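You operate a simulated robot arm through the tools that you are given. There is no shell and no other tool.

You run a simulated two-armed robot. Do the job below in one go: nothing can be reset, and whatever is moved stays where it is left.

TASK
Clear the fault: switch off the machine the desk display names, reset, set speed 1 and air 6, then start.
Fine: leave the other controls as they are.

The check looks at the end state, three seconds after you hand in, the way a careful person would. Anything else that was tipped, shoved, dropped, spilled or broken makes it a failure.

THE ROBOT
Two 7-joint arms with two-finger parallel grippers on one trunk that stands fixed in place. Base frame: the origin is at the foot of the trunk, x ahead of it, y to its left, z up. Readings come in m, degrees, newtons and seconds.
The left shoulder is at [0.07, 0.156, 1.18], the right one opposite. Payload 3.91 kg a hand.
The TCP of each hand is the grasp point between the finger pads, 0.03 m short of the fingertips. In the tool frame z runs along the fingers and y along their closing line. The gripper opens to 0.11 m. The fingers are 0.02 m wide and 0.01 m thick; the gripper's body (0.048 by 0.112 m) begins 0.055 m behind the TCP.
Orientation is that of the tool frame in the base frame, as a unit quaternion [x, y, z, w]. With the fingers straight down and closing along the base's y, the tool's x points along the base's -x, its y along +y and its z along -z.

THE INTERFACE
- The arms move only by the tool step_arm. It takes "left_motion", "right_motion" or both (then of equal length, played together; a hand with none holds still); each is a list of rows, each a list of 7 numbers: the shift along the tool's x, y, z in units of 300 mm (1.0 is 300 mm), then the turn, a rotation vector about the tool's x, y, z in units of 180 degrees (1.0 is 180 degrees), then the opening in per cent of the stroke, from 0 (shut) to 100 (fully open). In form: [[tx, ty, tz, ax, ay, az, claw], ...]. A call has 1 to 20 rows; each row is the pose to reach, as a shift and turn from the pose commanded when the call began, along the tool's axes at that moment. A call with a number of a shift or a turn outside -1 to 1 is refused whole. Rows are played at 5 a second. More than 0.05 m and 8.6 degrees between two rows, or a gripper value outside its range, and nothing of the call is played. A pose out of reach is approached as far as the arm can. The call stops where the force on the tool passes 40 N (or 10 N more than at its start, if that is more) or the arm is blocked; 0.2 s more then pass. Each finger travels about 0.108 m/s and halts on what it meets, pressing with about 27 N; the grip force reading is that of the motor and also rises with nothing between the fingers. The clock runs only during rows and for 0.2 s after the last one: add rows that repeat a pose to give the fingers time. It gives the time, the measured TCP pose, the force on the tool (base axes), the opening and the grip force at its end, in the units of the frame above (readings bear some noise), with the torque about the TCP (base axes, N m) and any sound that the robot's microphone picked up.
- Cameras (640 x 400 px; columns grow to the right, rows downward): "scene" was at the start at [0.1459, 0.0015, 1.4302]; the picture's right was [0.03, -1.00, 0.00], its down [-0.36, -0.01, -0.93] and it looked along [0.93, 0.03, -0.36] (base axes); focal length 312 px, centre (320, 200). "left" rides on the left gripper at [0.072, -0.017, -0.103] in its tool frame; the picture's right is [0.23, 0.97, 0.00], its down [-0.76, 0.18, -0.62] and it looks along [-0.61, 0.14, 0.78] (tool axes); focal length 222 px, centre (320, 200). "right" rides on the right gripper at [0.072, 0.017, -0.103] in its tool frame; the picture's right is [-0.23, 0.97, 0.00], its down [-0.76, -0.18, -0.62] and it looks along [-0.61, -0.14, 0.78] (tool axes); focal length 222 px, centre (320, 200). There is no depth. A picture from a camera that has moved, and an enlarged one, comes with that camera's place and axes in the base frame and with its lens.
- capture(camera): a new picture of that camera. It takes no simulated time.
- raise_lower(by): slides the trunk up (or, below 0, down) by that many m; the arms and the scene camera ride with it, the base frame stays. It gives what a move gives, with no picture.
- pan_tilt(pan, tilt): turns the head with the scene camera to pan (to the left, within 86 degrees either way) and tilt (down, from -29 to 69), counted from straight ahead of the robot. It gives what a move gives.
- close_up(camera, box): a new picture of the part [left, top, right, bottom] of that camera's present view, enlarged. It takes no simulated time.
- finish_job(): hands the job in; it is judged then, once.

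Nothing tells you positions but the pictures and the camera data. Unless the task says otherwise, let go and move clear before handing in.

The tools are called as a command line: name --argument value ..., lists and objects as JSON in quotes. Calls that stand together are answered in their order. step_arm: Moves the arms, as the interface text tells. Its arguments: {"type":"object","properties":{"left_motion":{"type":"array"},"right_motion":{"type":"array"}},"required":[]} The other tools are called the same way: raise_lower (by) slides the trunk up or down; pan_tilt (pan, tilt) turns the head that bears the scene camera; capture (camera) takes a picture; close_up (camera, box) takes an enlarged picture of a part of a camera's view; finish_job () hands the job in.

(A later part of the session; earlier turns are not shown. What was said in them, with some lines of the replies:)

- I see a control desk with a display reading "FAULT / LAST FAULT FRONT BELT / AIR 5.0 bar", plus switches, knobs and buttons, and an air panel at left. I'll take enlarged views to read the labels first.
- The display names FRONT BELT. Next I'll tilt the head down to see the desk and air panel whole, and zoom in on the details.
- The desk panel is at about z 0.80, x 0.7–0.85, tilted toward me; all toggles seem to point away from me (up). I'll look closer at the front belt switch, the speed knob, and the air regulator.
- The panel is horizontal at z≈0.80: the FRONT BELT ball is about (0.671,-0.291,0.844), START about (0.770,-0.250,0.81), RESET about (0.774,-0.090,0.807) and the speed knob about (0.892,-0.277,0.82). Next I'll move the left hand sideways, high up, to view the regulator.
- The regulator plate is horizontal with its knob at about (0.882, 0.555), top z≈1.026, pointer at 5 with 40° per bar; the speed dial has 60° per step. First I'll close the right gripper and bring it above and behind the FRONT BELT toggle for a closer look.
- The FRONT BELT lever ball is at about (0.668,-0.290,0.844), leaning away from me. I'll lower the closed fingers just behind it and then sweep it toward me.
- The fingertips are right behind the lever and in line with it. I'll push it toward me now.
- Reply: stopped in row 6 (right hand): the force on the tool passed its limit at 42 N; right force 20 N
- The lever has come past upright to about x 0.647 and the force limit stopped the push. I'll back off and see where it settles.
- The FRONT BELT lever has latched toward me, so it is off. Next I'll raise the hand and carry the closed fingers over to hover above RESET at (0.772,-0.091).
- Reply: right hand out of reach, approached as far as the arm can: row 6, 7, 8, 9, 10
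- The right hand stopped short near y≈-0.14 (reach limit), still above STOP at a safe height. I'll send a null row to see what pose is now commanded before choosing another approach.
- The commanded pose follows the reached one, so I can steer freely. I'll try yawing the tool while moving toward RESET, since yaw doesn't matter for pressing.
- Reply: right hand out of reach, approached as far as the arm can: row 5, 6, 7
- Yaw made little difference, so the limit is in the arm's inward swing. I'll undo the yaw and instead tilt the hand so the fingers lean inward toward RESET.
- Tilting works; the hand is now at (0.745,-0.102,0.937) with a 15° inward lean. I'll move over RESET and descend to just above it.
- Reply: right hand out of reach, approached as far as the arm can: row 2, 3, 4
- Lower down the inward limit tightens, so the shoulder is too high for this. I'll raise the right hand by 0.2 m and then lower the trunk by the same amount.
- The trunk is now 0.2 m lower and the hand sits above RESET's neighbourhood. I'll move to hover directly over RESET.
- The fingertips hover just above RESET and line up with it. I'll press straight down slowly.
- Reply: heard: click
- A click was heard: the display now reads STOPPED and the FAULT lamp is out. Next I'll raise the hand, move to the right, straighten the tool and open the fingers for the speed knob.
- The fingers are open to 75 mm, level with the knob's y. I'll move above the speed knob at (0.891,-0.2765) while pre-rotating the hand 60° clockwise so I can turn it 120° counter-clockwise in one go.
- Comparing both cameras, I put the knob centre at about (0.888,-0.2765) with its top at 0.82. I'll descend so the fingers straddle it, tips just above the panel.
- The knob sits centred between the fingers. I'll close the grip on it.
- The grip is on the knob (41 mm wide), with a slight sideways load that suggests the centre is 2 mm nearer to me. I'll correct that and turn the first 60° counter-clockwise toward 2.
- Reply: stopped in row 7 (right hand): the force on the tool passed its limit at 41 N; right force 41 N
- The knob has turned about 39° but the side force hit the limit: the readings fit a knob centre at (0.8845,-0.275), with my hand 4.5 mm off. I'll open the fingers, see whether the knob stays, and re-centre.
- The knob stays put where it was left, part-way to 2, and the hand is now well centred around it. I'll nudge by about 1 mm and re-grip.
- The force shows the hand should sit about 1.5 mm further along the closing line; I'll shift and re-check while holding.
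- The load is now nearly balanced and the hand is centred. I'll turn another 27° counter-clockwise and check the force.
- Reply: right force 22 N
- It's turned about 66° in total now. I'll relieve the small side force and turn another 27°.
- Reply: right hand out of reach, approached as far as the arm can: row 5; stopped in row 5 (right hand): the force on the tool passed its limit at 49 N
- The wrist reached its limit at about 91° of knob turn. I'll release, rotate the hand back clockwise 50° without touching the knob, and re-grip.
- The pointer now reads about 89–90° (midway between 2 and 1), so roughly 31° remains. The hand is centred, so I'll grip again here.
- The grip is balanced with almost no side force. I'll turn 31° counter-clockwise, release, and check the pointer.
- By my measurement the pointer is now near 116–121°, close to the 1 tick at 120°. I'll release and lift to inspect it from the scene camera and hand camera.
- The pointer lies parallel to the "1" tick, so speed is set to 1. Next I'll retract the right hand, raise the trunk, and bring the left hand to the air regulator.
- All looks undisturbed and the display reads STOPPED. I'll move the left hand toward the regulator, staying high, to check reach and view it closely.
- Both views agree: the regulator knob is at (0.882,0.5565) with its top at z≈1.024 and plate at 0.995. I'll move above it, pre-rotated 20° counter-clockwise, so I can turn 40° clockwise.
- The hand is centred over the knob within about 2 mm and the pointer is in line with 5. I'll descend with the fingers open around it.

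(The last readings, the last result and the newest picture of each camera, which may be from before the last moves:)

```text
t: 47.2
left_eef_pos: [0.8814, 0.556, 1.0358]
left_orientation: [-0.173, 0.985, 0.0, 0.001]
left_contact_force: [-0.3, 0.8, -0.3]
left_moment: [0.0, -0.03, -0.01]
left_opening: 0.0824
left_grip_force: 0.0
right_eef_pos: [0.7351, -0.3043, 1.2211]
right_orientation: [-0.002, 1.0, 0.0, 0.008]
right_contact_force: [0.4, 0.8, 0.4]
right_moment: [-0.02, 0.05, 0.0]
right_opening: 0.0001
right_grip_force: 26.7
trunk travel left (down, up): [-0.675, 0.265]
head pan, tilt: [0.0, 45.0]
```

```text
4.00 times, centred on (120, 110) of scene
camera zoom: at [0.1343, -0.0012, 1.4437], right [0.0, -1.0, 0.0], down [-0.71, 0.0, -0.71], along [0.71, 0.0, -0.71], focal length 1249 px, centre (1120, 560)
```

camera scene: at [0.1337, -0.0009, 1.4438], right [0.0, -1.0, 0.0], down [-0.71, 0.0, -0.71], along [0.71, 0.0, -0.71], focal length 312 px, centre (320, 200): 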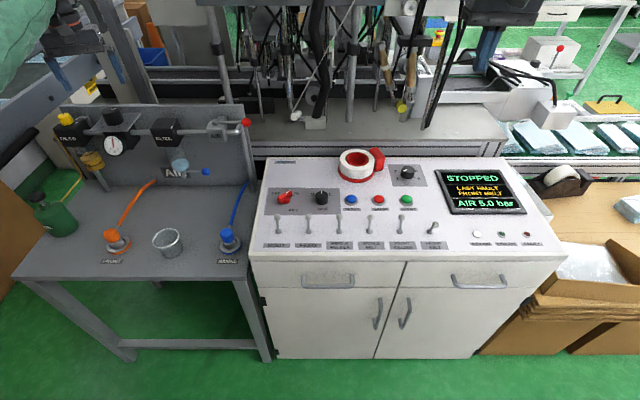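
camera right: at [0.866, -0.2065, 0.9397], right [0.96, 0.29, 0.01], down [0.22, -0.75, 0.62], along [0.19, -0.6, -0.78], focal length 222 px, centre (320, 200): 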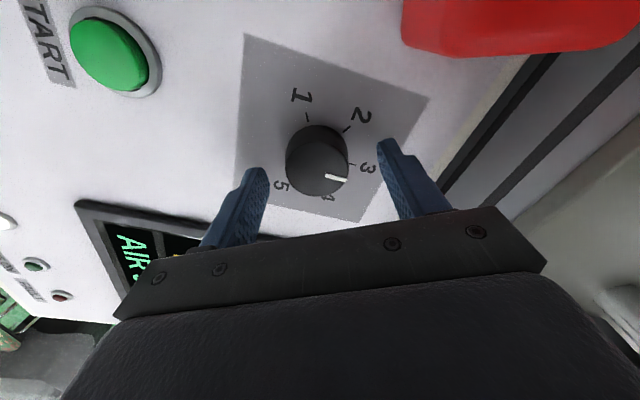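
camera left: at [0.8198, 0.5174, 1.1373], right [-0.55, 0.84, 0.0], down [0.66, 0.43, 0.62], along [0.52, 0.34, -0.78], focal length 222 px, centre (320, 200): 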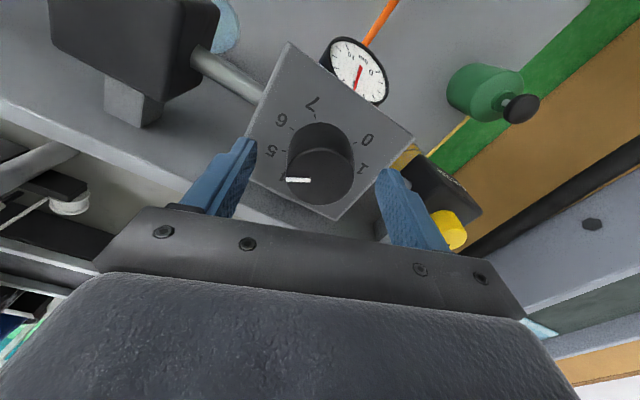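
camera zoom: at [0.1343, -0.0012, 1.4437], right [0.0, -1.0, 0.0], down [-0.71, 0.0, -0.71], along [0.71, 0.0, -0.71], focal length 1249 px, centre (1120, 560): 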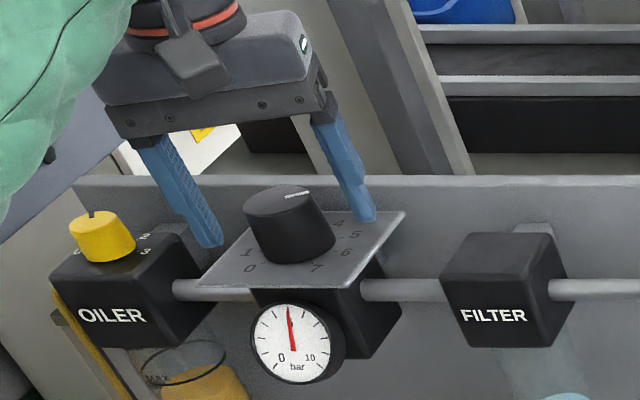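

The fingers straddle the knob with the tips just above the plate. I'll close the grip and check the balance.

step_arm --left_motion '[[0, 0, 0, 0, 0, 0, 45], [0, 0, 0, 0, 0, 0, 25], [0, 0, 0, 0, 0, 0, 20], [0, 0, 0, 0, 0, 0, 20]]'

close_up --camera "left" --box '[220, 60, 420, 230]'

close_up --camera "scene" --box '[50, 60, 190, 160]'

```text
t: 48.2
left_eef_pos: [0.882, 0.5565, 1.0344]
left_orientation: [-0.173, 0.985, -0.001, -0.001]
left_contact_force: [0.6, -4.2, -2.8]
left_moment: [-0.04, -0.49, 0.02]
left_opening: 0.042
left_grip_force: 44.4
right_eef_pos: [0.736, -0.3052, 1.222]
right_orientation: [-0.002, 1.0, 0.0, 0.008]
right_contact_force: [0.6, 0.1, 1.0]
right_moment: [0.0, -0.01, 0.0]
right_opening: 0.0
right_grip_force: 27.0
trunk travel left (down, up): [-0.675, 0.265]
head pan, tilt: [0.0, 45.0]
```

```text
2.35 times, centred on (320, 145) of left
camera zoom: at [0.8203, 0.517, 1.1369], right [-0.55, 0.84, 0.0], down [0.66, 0.43, 0.62], along [0.52, 0.34, -0.78], focal length 523 px, centre (320, 329)
```

zoom: 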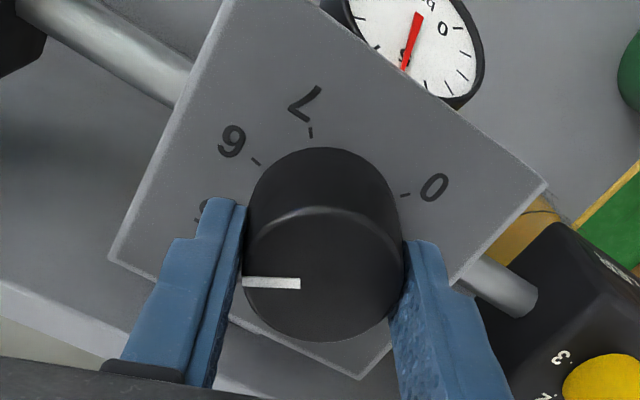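

```text
4.00 times, centred on (120, 110) of scene
camera zoom: at [0.1348, -0.0013, 1.4436], right [0.0, -1.0, 0.0], down [-0.71, 0.0, -0.71], along [0.71, 0.0, -0.71], focal length 1249 px, centre (1120, 560)
```

zoom: 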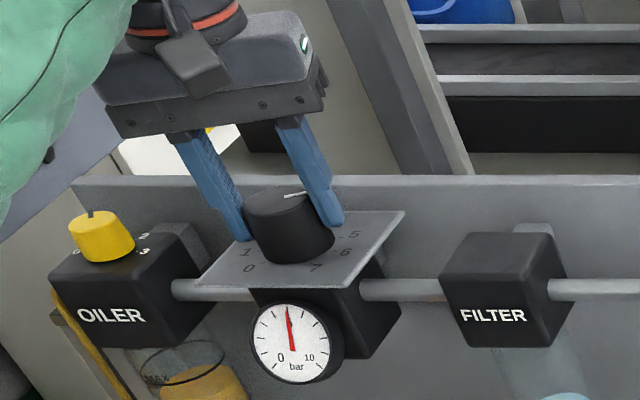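

The grip is well balanced. I'll turn clockwise 24° first and check display and force.

step_arm --left_motion '[[0, 0, 0, 0, 0, 0.0333, 20], [0, 0, 0, 0, 0, 0.0667, 20], [0, 0, 0, 0, 0, 0.1, 20], [0, 0, 0, 0, 0, 0.1333, 20], [0, 0, 0, 0, 0, 0.1333, 20]]'

close_up --camera "scene" --box '[50, 60, 190, 160]'

close_up --camera "scene" --box '[430, 160, 540, 250]'

```text
t: 49.4
left_eef_pos: [0.8828, 0.5549, 1.0334]
left_orientation: [0.037, 0.999, 0.0, 0.0]
left_contact_force: [-4.7, -14.8, -13.0]
left_moment: [-0.59, -0.6, 0.03]
left_opening: 0.042
left_grip_force: 45.1
right_eef_pos: [0.7354, -0.3057, 1.2208]
right_orientation: [-0.002, 1.0, 0.0, 0.008]
right_contact_force: [0.8, -0.4, 0.5]
right_moment: [0.01, 0.0, -0.01]
right_opening: 0.0
right_grip_force: 27.4
trunk travel left (down, up): [-0.675, 0.265]
head pan, tilt: [0.0, 45.0]
```

```text
4.00 times, centred on (120, 110) of scene
camera zoom: at [0.1351, -0.0019, 1.4435], right [0.0, -1.0, 0.0], down [-0.71, 0.0, -0.71], along [0.71, 0.0, -0.71], focal length 1249 px, centre (1120, 560)
```

zoom: 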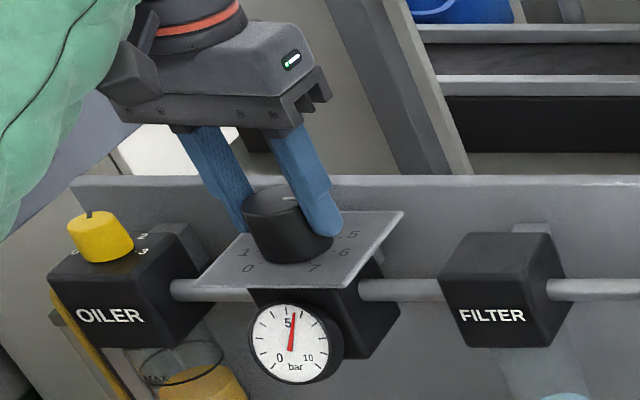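

```text
4.44 times, centred on (485, 205) of scene
camera zoom: at [0.1351, -0.0019, 1.4435], right [0.0, -1.0, 0.0], down [-0.71, 0.0, -0.71], along [0.71, 0.0, -0.71], focal length 1387 px, centre (-413, 178)
```

zoom: 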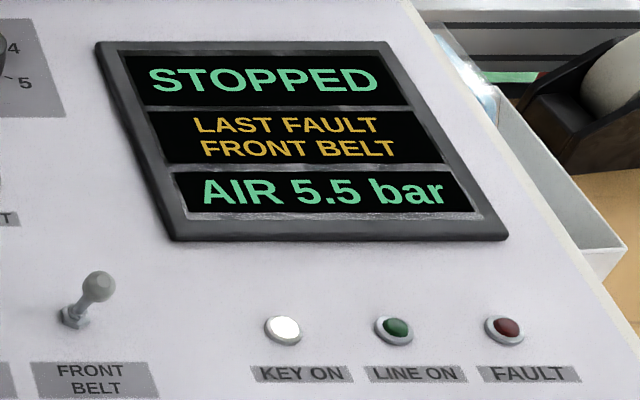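

The display follows live and reads 5.5 bar. I'll relieve the slight side load and turn another 18° clockwise.

step_arm --left_motion '[[0, -0.004, 0, 0, 0, 0, 20], [0, -0.004, 0, 0, 0, 0.0333, 20], [0, -0.004, 0, 0, 0, 0.0667, 20], [0, -0.004, 0, 0, 0, 0.1, 20], [0, -0.004, 0, 0, 0, 0.1, 20]]'

close_up --camera "scene" --box '[50, 60, 190, 160]'

close_up --camera "scene" --box '[430, 160, 540, 250]'

```text
t: 50.6
left_eef_pos: [0.8823, 0.5554, 1.0352]
left_orientation: [0.192, 0.981, 0.0, -0.001]
left_contact_force: [-9.6, -20.5, -15.7]
left_moment: [-0.56, 0.13, 0.12]
left_opening: 0.0418
left_grip_force: 44.6
right_eef_pos: [0.7355, -0.3067, 1.2214]
right_orientation: [-0.002, 1.0, 0.0, 0.008]
right_contact_force: [0.2, -0.1, -0.4]
right_moment: [0.02, 0.01, 0.02]
right_opening: 0.0
right_grip_force: 27.5
trunk travel left (down, up): [-0.675, 0.265]
head pan, tilt: [0.0, 45.0]
```

```text
4.00 times, centred on (120, 110) of scene
camera zoom: at [0.1353, -0.0021, 1.4435], right [0.0, -1.0, 0.0], down [-0.71, 0.0, -0.71], along [0.71, 0.0, -0.71], focal length 1249 px, centre (1120, 560)
```

zoom: 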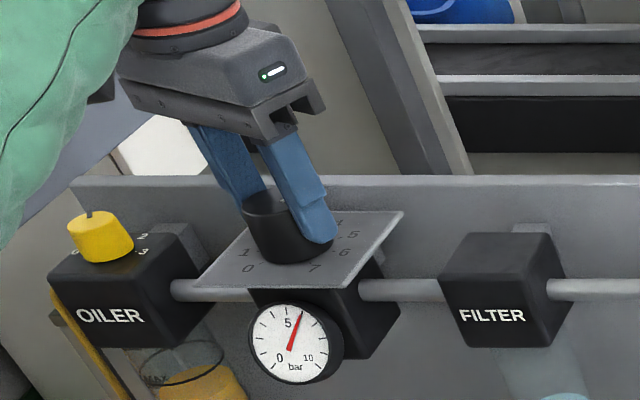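

```text
4.44 times, centred on (485, 205) of scene
camera zoom: at [0.1353, -0.0021, 1.4435], right [0.0, -1.0, 0.0], down [-0.71, 0.0, -0.71], along [0.71, 0.0, -0.71], focal length 1387 px, centre (-413, 178)
```

zoom: 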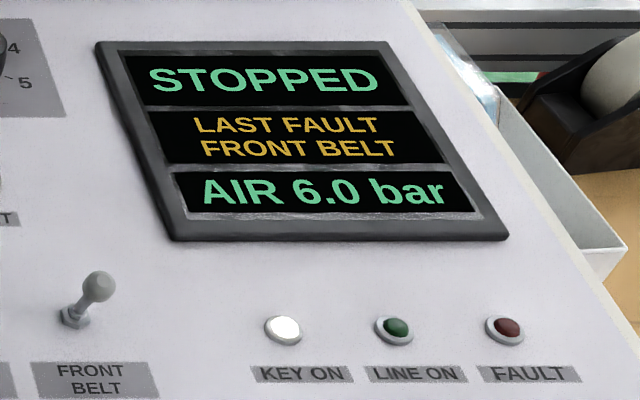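

The display now reads AIR 6.0 bar. I'll release, lift straight up, and verify it holds.

step_arm --left_motion '[[0, 0, 0, 0, 0, 0, 40], [0, 0, 0, 0, 0, 0, 60], [0, 0, 0, 0, 0, 0, 75], [0, 0, -0.1, 0, 0, 0, 75], [0, 0, -0.2, 0, 0, 0, 75], [0, 0, -0.35, 0, 0, 0, 75]]'

close_up --camera "scene" --box '[50, 60, 190, 160]'

close_up --camera "scene" --box '[430, 160, 540, 250]'

close_up --camera "left" --box '[240, 60, 400, 180]'

```text
t: 52.0
left_eef_pos: [0.8787, 0.5546, 1.1385]
left_orientation: [0.192, 0.981, 0.0, 0.001]
left_contact_force: [-1.0, 0.5, -0.2]
left_moment: [0.01, -0.03, 0.0]
left_opening: 0.0825
left_grip_force: 0.0
right_eef_pos: [0.734, -0.3057, 1.2231]
right_orientation: [-0.002, 1.0, 0.0, 0.009]
right_contact_force: [-0.5, 0.6, 0.0]
right_moment: [0.01, -0.03, -0.01]
right_opening: 0.0
right_grip_force: 27.2
trunk travel left (down, up): [-0.675, 0.265]
head pan, tilt: [0.0, 45.0]
```

```text
4.00 times, centred on (120, 110) of scene
camera zoom: at [0.1332, -0.0019, 1.4437], right [0.0, -1.0, 0.0], down [-0.71, 0.0, -0.71], along [0.71, 0.0, -0.71], focal length 1249 px, centre (1120, 560)
```

zoom: 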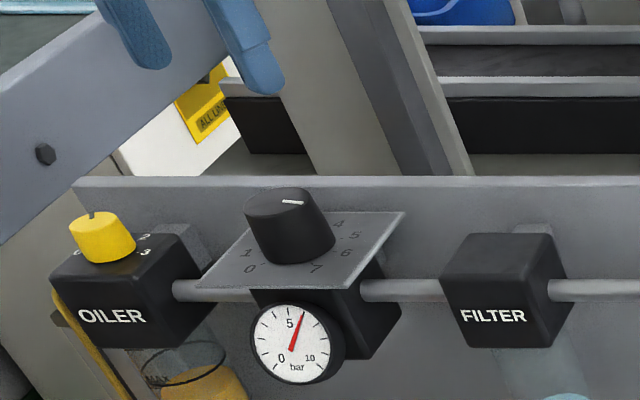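

```text
4.44 times, centred on (485, 205) of scene
camera zoom: at [0.1332, -0.0019, 1.4437], right [0.0, -1.0, 0.0], down [-0.71, 0.0, -0.71], along [0.71, 0.0, -0.71], focal length 1387 px, centre (-413, 178)
```

zoom: 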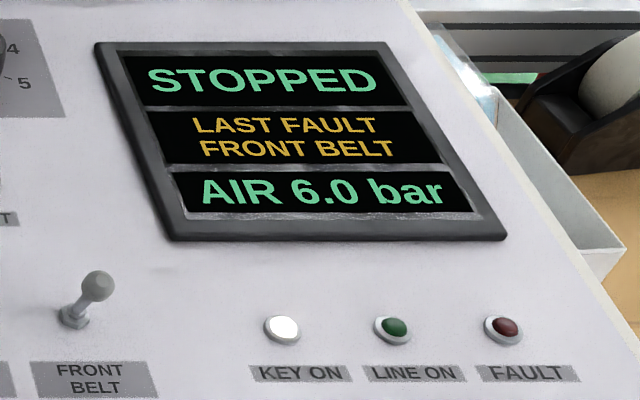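

```text
3.33 times, centred on (320, 120) of left
camera zoom: at [0.8071, 0.5678, 1.2431], right [0.16, 0.99, 0.0], down [0.77, -0.12, 0.62], along [0.62, -0.1, -0.78], focal length 740 px, centre (320, 467)
```

zoom: 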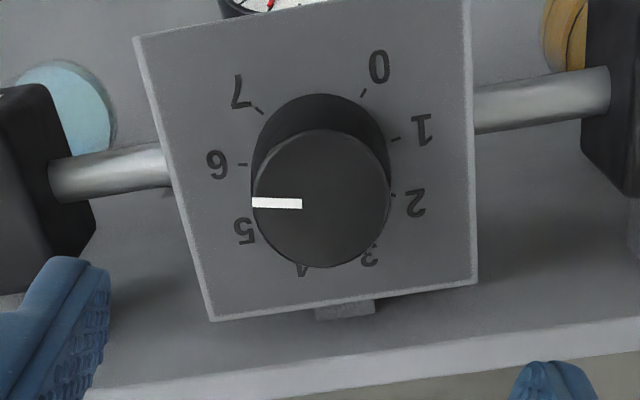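

Air holds at 6.0 bar on the display and the gauge. I'll retract the left hand to its clear spot, then lower the trunk for pressing START with the right hand.

step_arm --left_motion '[[0, 0, -0.125, 0, 0, 0, 75], [0.04, -0.06, -0.25, 0, 0, 0, 75], [0.11, -0.16, -0.32, 0, 0, 0, 75], [0.18, -0.26, -0.38, 0, 0, 0, 75], [0.25, -0.36, -0.44, 0, 0, 0, 75], [0.32, -0.46, -0.5, 0, 0, 0, 75], [0.39, -0.56, -0.55, 0, 0, 0, 75], [0.46, -0.66, -0.6, 0, 0, 0, 75], [0.522, -0.752, -0.65, 0, 0, 0, 75]]'

raise_lower --by -0.2

capture --camera "scene"

capture --camera "right"

```text
t: 54.0
left_eef_pos: [0.6509, 0.4025, 1.3363]
left_orientation: [0.192, 0.981, 0.0, -0.001]
left_contact_force: [-0.1, -0.1, -0.1]
left_moment: [0.02, 0.01, 0.02]
left_opening: 0.082
left_grip_force: 0.0
right_eef_pos: [0.7341, -0.3044, 1.2232]
right_orientation: [-0.002, 1.0, 0.001, 0.008]
right_contact_force: [-0.4, 0.3, 0.3]
right_moment: [0.02, -0.02, 0.0]
right_opening: 0.0
right_grip_force: 27.7
trunk travel left (down, up): [-0.675, 0.265]
head pan, tilt: [0.0, 45.0]
```

```text
t: 56.2
left_eef_pos: [0.6511, 0.4048, 1.1346]
left_orientation: [0.192, 0.981, 0.0, 0.001]
left_contact_force: [0.2, -1.4, -0.3]
left_moment: [-0.02, -0.01, 0.03]
left_opening: 0.0827
left_grip_force: 0.1
right_eef_pos: [0.7351, -0.3036, 1.0234]
right_orientation: [-0.002, 1.0, 0.0, 0.008]
right_contact_force: [-0.5, -0.5, -0.2]
right_moment: [0.0, 0.0, 0.03]
right_opening: 0.0
right_grip_force: 27.2
trunk travel left (down, up): [-0.475, 0.465]
head pan, tilt: [0.0, 45.0]
```

```text
taken
camera scene: at [0.1342, -0.0011, 1.2438], right [0.0, -1.0, 0.0], down [-0.71, 0.0, -0.71], along [0.71, 0.0, -0.71], focal length 312 px, centre (320, 200)
```

scene: 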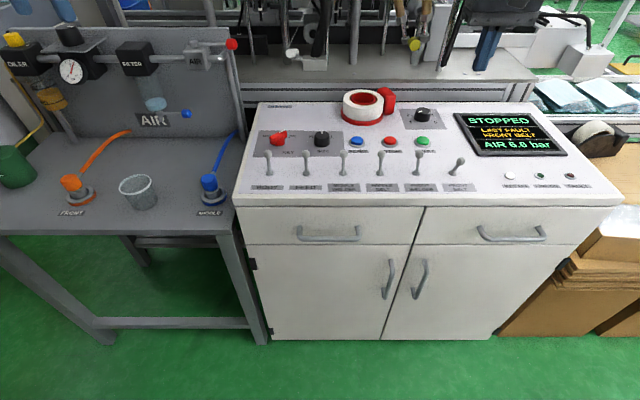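

```text
taken
camera right: at [0.6611, -0.2882, 1.1244], right [0.22, 0.97, 0.0], down [0.75, -0.18, 0.64], along [0.62, -0.14, -0.77], focal length 222 px, centre (320, 200)
```

right: 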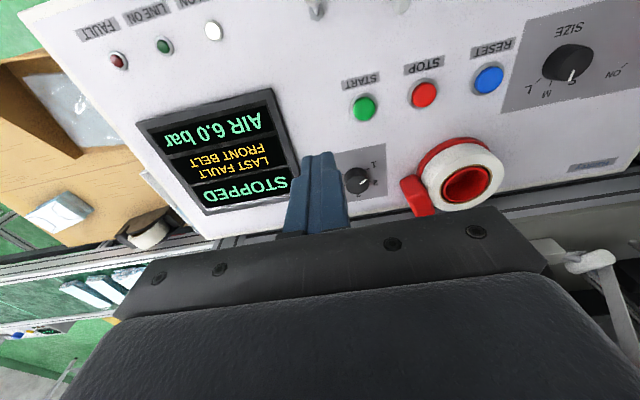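

All settings hold. I'll check the speed pointer again and bring the closed right fingers to hover above START at (0.771,-0.250).

close_up --camera "scene" --box '[400, 100, 450, 135]'

step_arm --right_motion '[[-0.036, 0.06, 0.1, 0, 0, 0, 0], [-0.072, 0.12, 0.22, 0, 0, 0, 0], [-0.108, 0.179, 0.34, 0, 0, 0, 0], [-0.108, 0.179, 0.45, 0, 0, 0, 0], [-0.108, 0.179, 0.512, 0, 0, 0, 0], [-0.108, 0.179, 0.512, 0, 0, 0, 0]]'

capture --camera "right"

close_up --camera "scene" --box '[380, 90, 480, 180]'

```text
11.43 times, centred on (425, 118) of scene
camera zoom: at [0.1342, -0.0011, 1.2438], right [0.0, -1.0, 0.0], down [-0.71, 0.0, -0.71], along [0.71, 0.0, -0.71], focal length 3568 px, centre (-880, 1143)
```

zoom: 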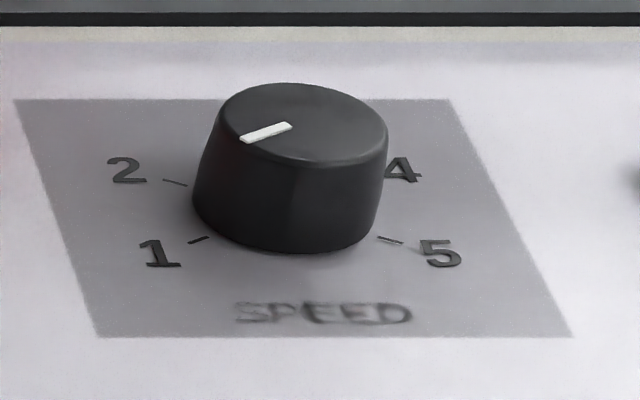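

```text
t: 57.6
left_eef_pos: [0.6515, 0.4052, 1.1347]
left_orientation: [0.192, 0.981, 0.0, -0.001]
left_contact_force: [-0.1, 0.1, 0.1]
left_moment: [0.05, 0.01, -0.02]
left_opening: 0.0824
left_grip_force: 0.1
right_eef_pos: [0.7695, -0.2519, 0.8695]
right_orientation: [-0.002, 1.0, 0.001, 0.008]
right_contact_force: [0.3, 0.2, 0.0]
right_moment: [0.02, 0.05, -0.03]
right_opening: 0.0
right_grip_force: 26.8
trunk travel left (down, up): [-0.475, 0.465]
head pan, tilt: [0.0, 45.0]
```

```text
taken
camera right: at [0.6955, -0.2346, 0.9713], right [0.22, 0.97, 0.0], down [0.75, -0.18, 0.64], along [0.62, -0.14, -0.77], focal length 222 px, centre (320, 200)
```

right: 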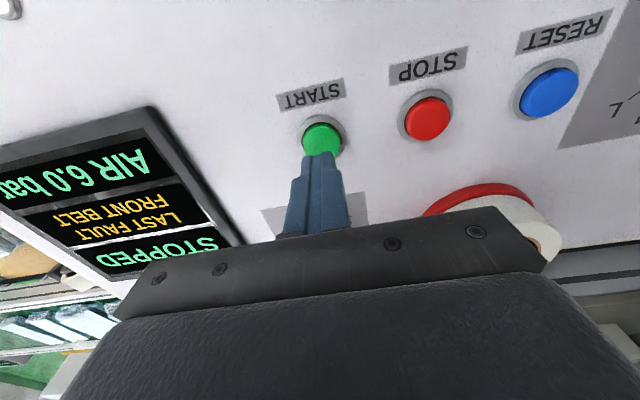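

```text
4.44 times, centred on (430, 135) of scene
camera zoom: at [0.1341, -0.0012, 1.2437], right [0.0, -1.0, 0.0], down [-0.71, 0.0, -0.71], along [0.71, 0.0, -0.71], focal length 1387 px, centre (-169, 489)
```

zoom: 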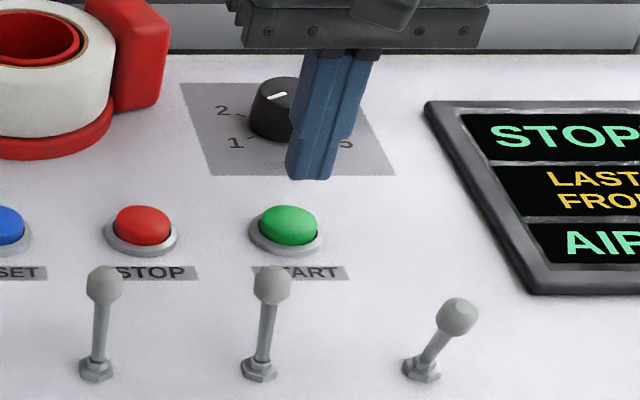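

The pointer is parallel to the 1 tick, and the fingertips are right above the green START button. I'll press it slowly.

step_arm --right_motion '[[-0.003, 0.006, 0.05, 0, 0, 0, 0], [-0.003, 0.006, 0.078, 0, 0, 0, 0], [-0.003, 0.006, 0.092, 0, 0, 0, 0], [-0.003, 0.006, 0.102, 0, 0, 0, 0], [-0.003, 0.006, 0.11, 0, 0, 0, 0]]'

close_up --camera "scene" --box '[330, 80, 640, 250]'

```text
t: 58.8
left_eef_pos: [0.651, 0.4049, 1.1356]
left_orientation: [0.192, 0.981, 0.0, 0.0]
left_contact_force: [-0.6, 0.1, -0.2]
left_moment: [0.03, -0.02, -0.01]
left_opening: 0.0824
left_grip_force: 0.2
right_eef_pos: [0.7708, -0.2501, 0.8375]
right_orientation: [0.0, 1.0, -0.001, 0.009]
right_contact_force: [-2.1, -2.1, 11.1]
right_moment: [-0.05, 0.18, -0.01]
right_opening: 0.0
right_grip_force: 27.2
trunk travel left (down, up): [-0.475, 0.465]
head pan, tilt: [0.0, 45.0]
heard: click
```

```text
2.06 times, centred on (485, 165) of scene
camera zoom: at [0.1336, -0.001, 1.244], right [0.0, -1.0, 0.0], down [-0.71, 0.0, -0.71], along [0.71, 0.0, -0.71], focal length 644 px, centre (-21, 272)
```

zoom: 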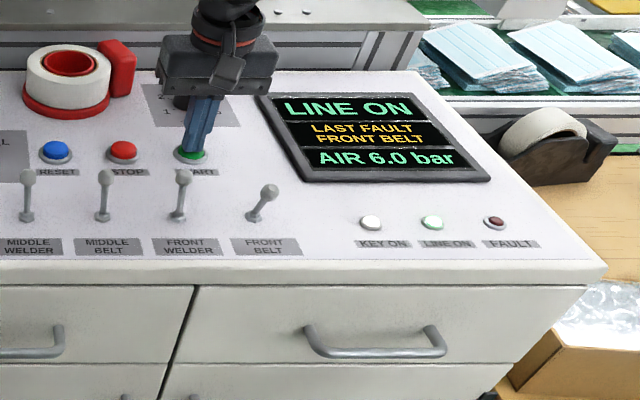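

A click sounded: the display now shows LINE ON, AIR 6.0 bar, and the LINE ON lamp is lit. I'll lift the hand clear and back away, then verify everything.

step_arm --right_motion '[[0, 0, -0.1, 0, 0, 0, 0], [0, 0, -0.23, 0, 0, 0, 0], [0, 0, -0.38, 0, 0, 0, 0], [0.05, -0.1, -0.5, 0, 0, 0, 0], [0.15, -0.2, -0.58, 0, 0, 0, 0], [0.28, -0.28, -0.63, 0, 0, 0, 0], [0.4, -0.36, -0.66, 0, 0, 0, 0]]'

capture --camera "scene"

close_up --camera "scene" --box '[240, 90, 420, 200]'

close_up --camera "scene" --box '[390, 90, 630, 210]'

close_up --camera "scene" --box '[0, 20, 250, 230]'

```text
t: 60.4
left_eef_pos: [0.6505, 0.4052, 1.1356]
left_orientation: [0.19, 0.982, 0.001, 0.0]
left_contact_force: [0.5, 0.1, -0.7]
left_moment: [0.02, -0.03, -0.02]
left_opening: 0.0825
left_grip_force: 0.0
right_eef_pos: [0.6461, -0.3588, 1.034]
right_orientation: [-0.001, 1.0, -0.001, 0.009]
right_contact_force: [0.2, 0.1, -0.1]
right_moment: [0.0, 0.0, 0.02]
right_opening: 0.0
right_grip_force: 27.1
trunk travel left (down, up): [-0.475, 0.465]
head pan, tilt: [0.0, 45.0]
```

```text
taken
camera scene: at [0.1333, -0.0019, 1.2439], right [0.0, -1.0, 0.0], down [-0.71, 0.0, -0.71], along [0.71, 0.0, -0.71], focal length 312 px, centre (320, 200)
```

scene: 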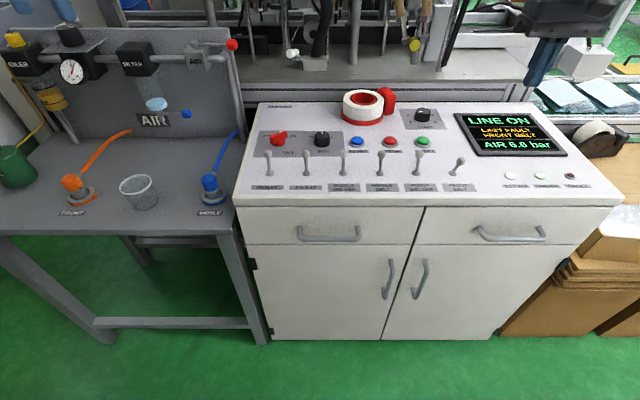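

```text
3.56 times, centred on (330, 145) of scene
camera zoom: at [0.1333, -0.0019, 1.2439], right [0.0, -1.0, 0.0], down [-0.71, 0.0, -0.71], along [0.71, 0.0, -0.71], focal length 1110 px, centre (284, 396)
```

zoom: 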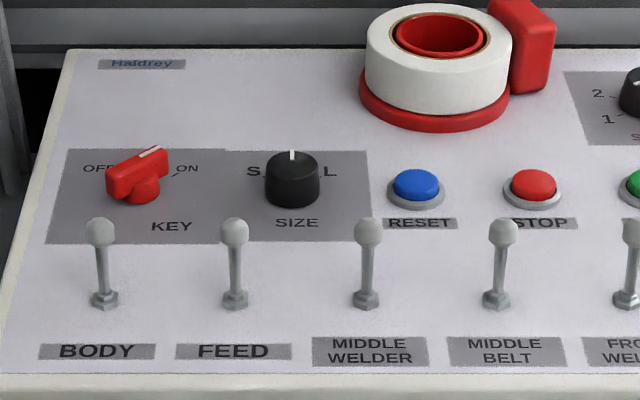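

```text
2.67 times, centred on (510, 150) of scene
camera zoom: at [0.1333, -0.0019, 1.2439], right [0.0, -1.0, 0.0], down [-0.71, 0.0, -0.71], along [0.71, 0.0, -0.71], focal length 832 px, centre (-187, 333)
```

zoom: 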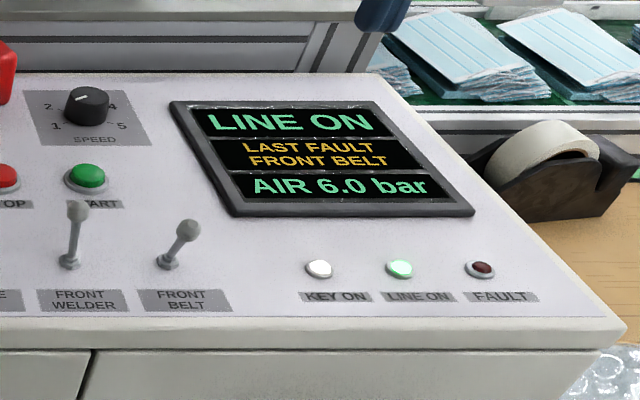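

```text
1.90 times, centred on (125, 125) of scene
camera zoom: at [0.1333, -0.0019, 1.2439], right [0.0, -1.0, 0.0], down [-0.71, 0.0, -0.71], along [0.71, 0.0, -0.71], focal length 595 px, centre (691, 343)
```

zoom: 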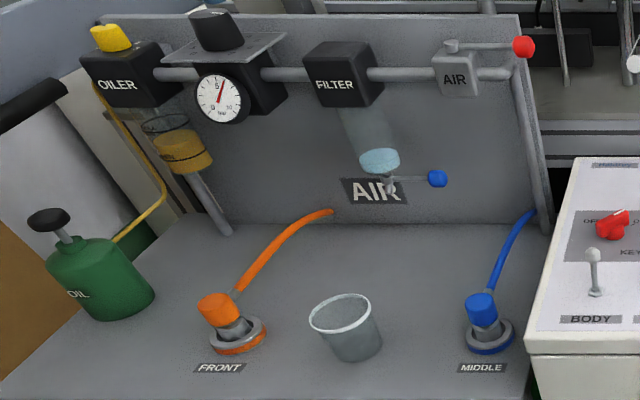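

The display shows LINE ON with air at 6.0 bar. FRONT BELT is off, speed points at 1 and the fault lamp is out. The other controls, the tape roll and the cup look untouched, and both hands are empty and clear, so I'm handing in.

finish_job

```text
The job is handed in.
```

The fault is cleared and the line is running. The desk display reads LINE ON with AIR 6.0 bar, the FAULT lamp is out and the LINE ON lamp is lit.

- **Machine off:** the display named FRONT BELT, so I pushed that lever toward the robot and it stayed there. The lever has no ON/OFF marking, but the fault cleared when I pressed RESET with it in that position.
- **Reset:** one press with a click, and the display changed from FAULT to STOPPED.
- **Speed:** the pointer lines up with the 1 mark. The dial doesn't click into positions, so I set it by eye, to within about 3 degrees.
- **Air:** the display has held 6.0 bar since I let go of the regulator, and the gauge needle sits near 6.
- **Start:** one press with a click, after speed and air were set.

In the final pictures the other controls, the tape roll and the cup look unmoved. Both hands are empty and clear of the desk.
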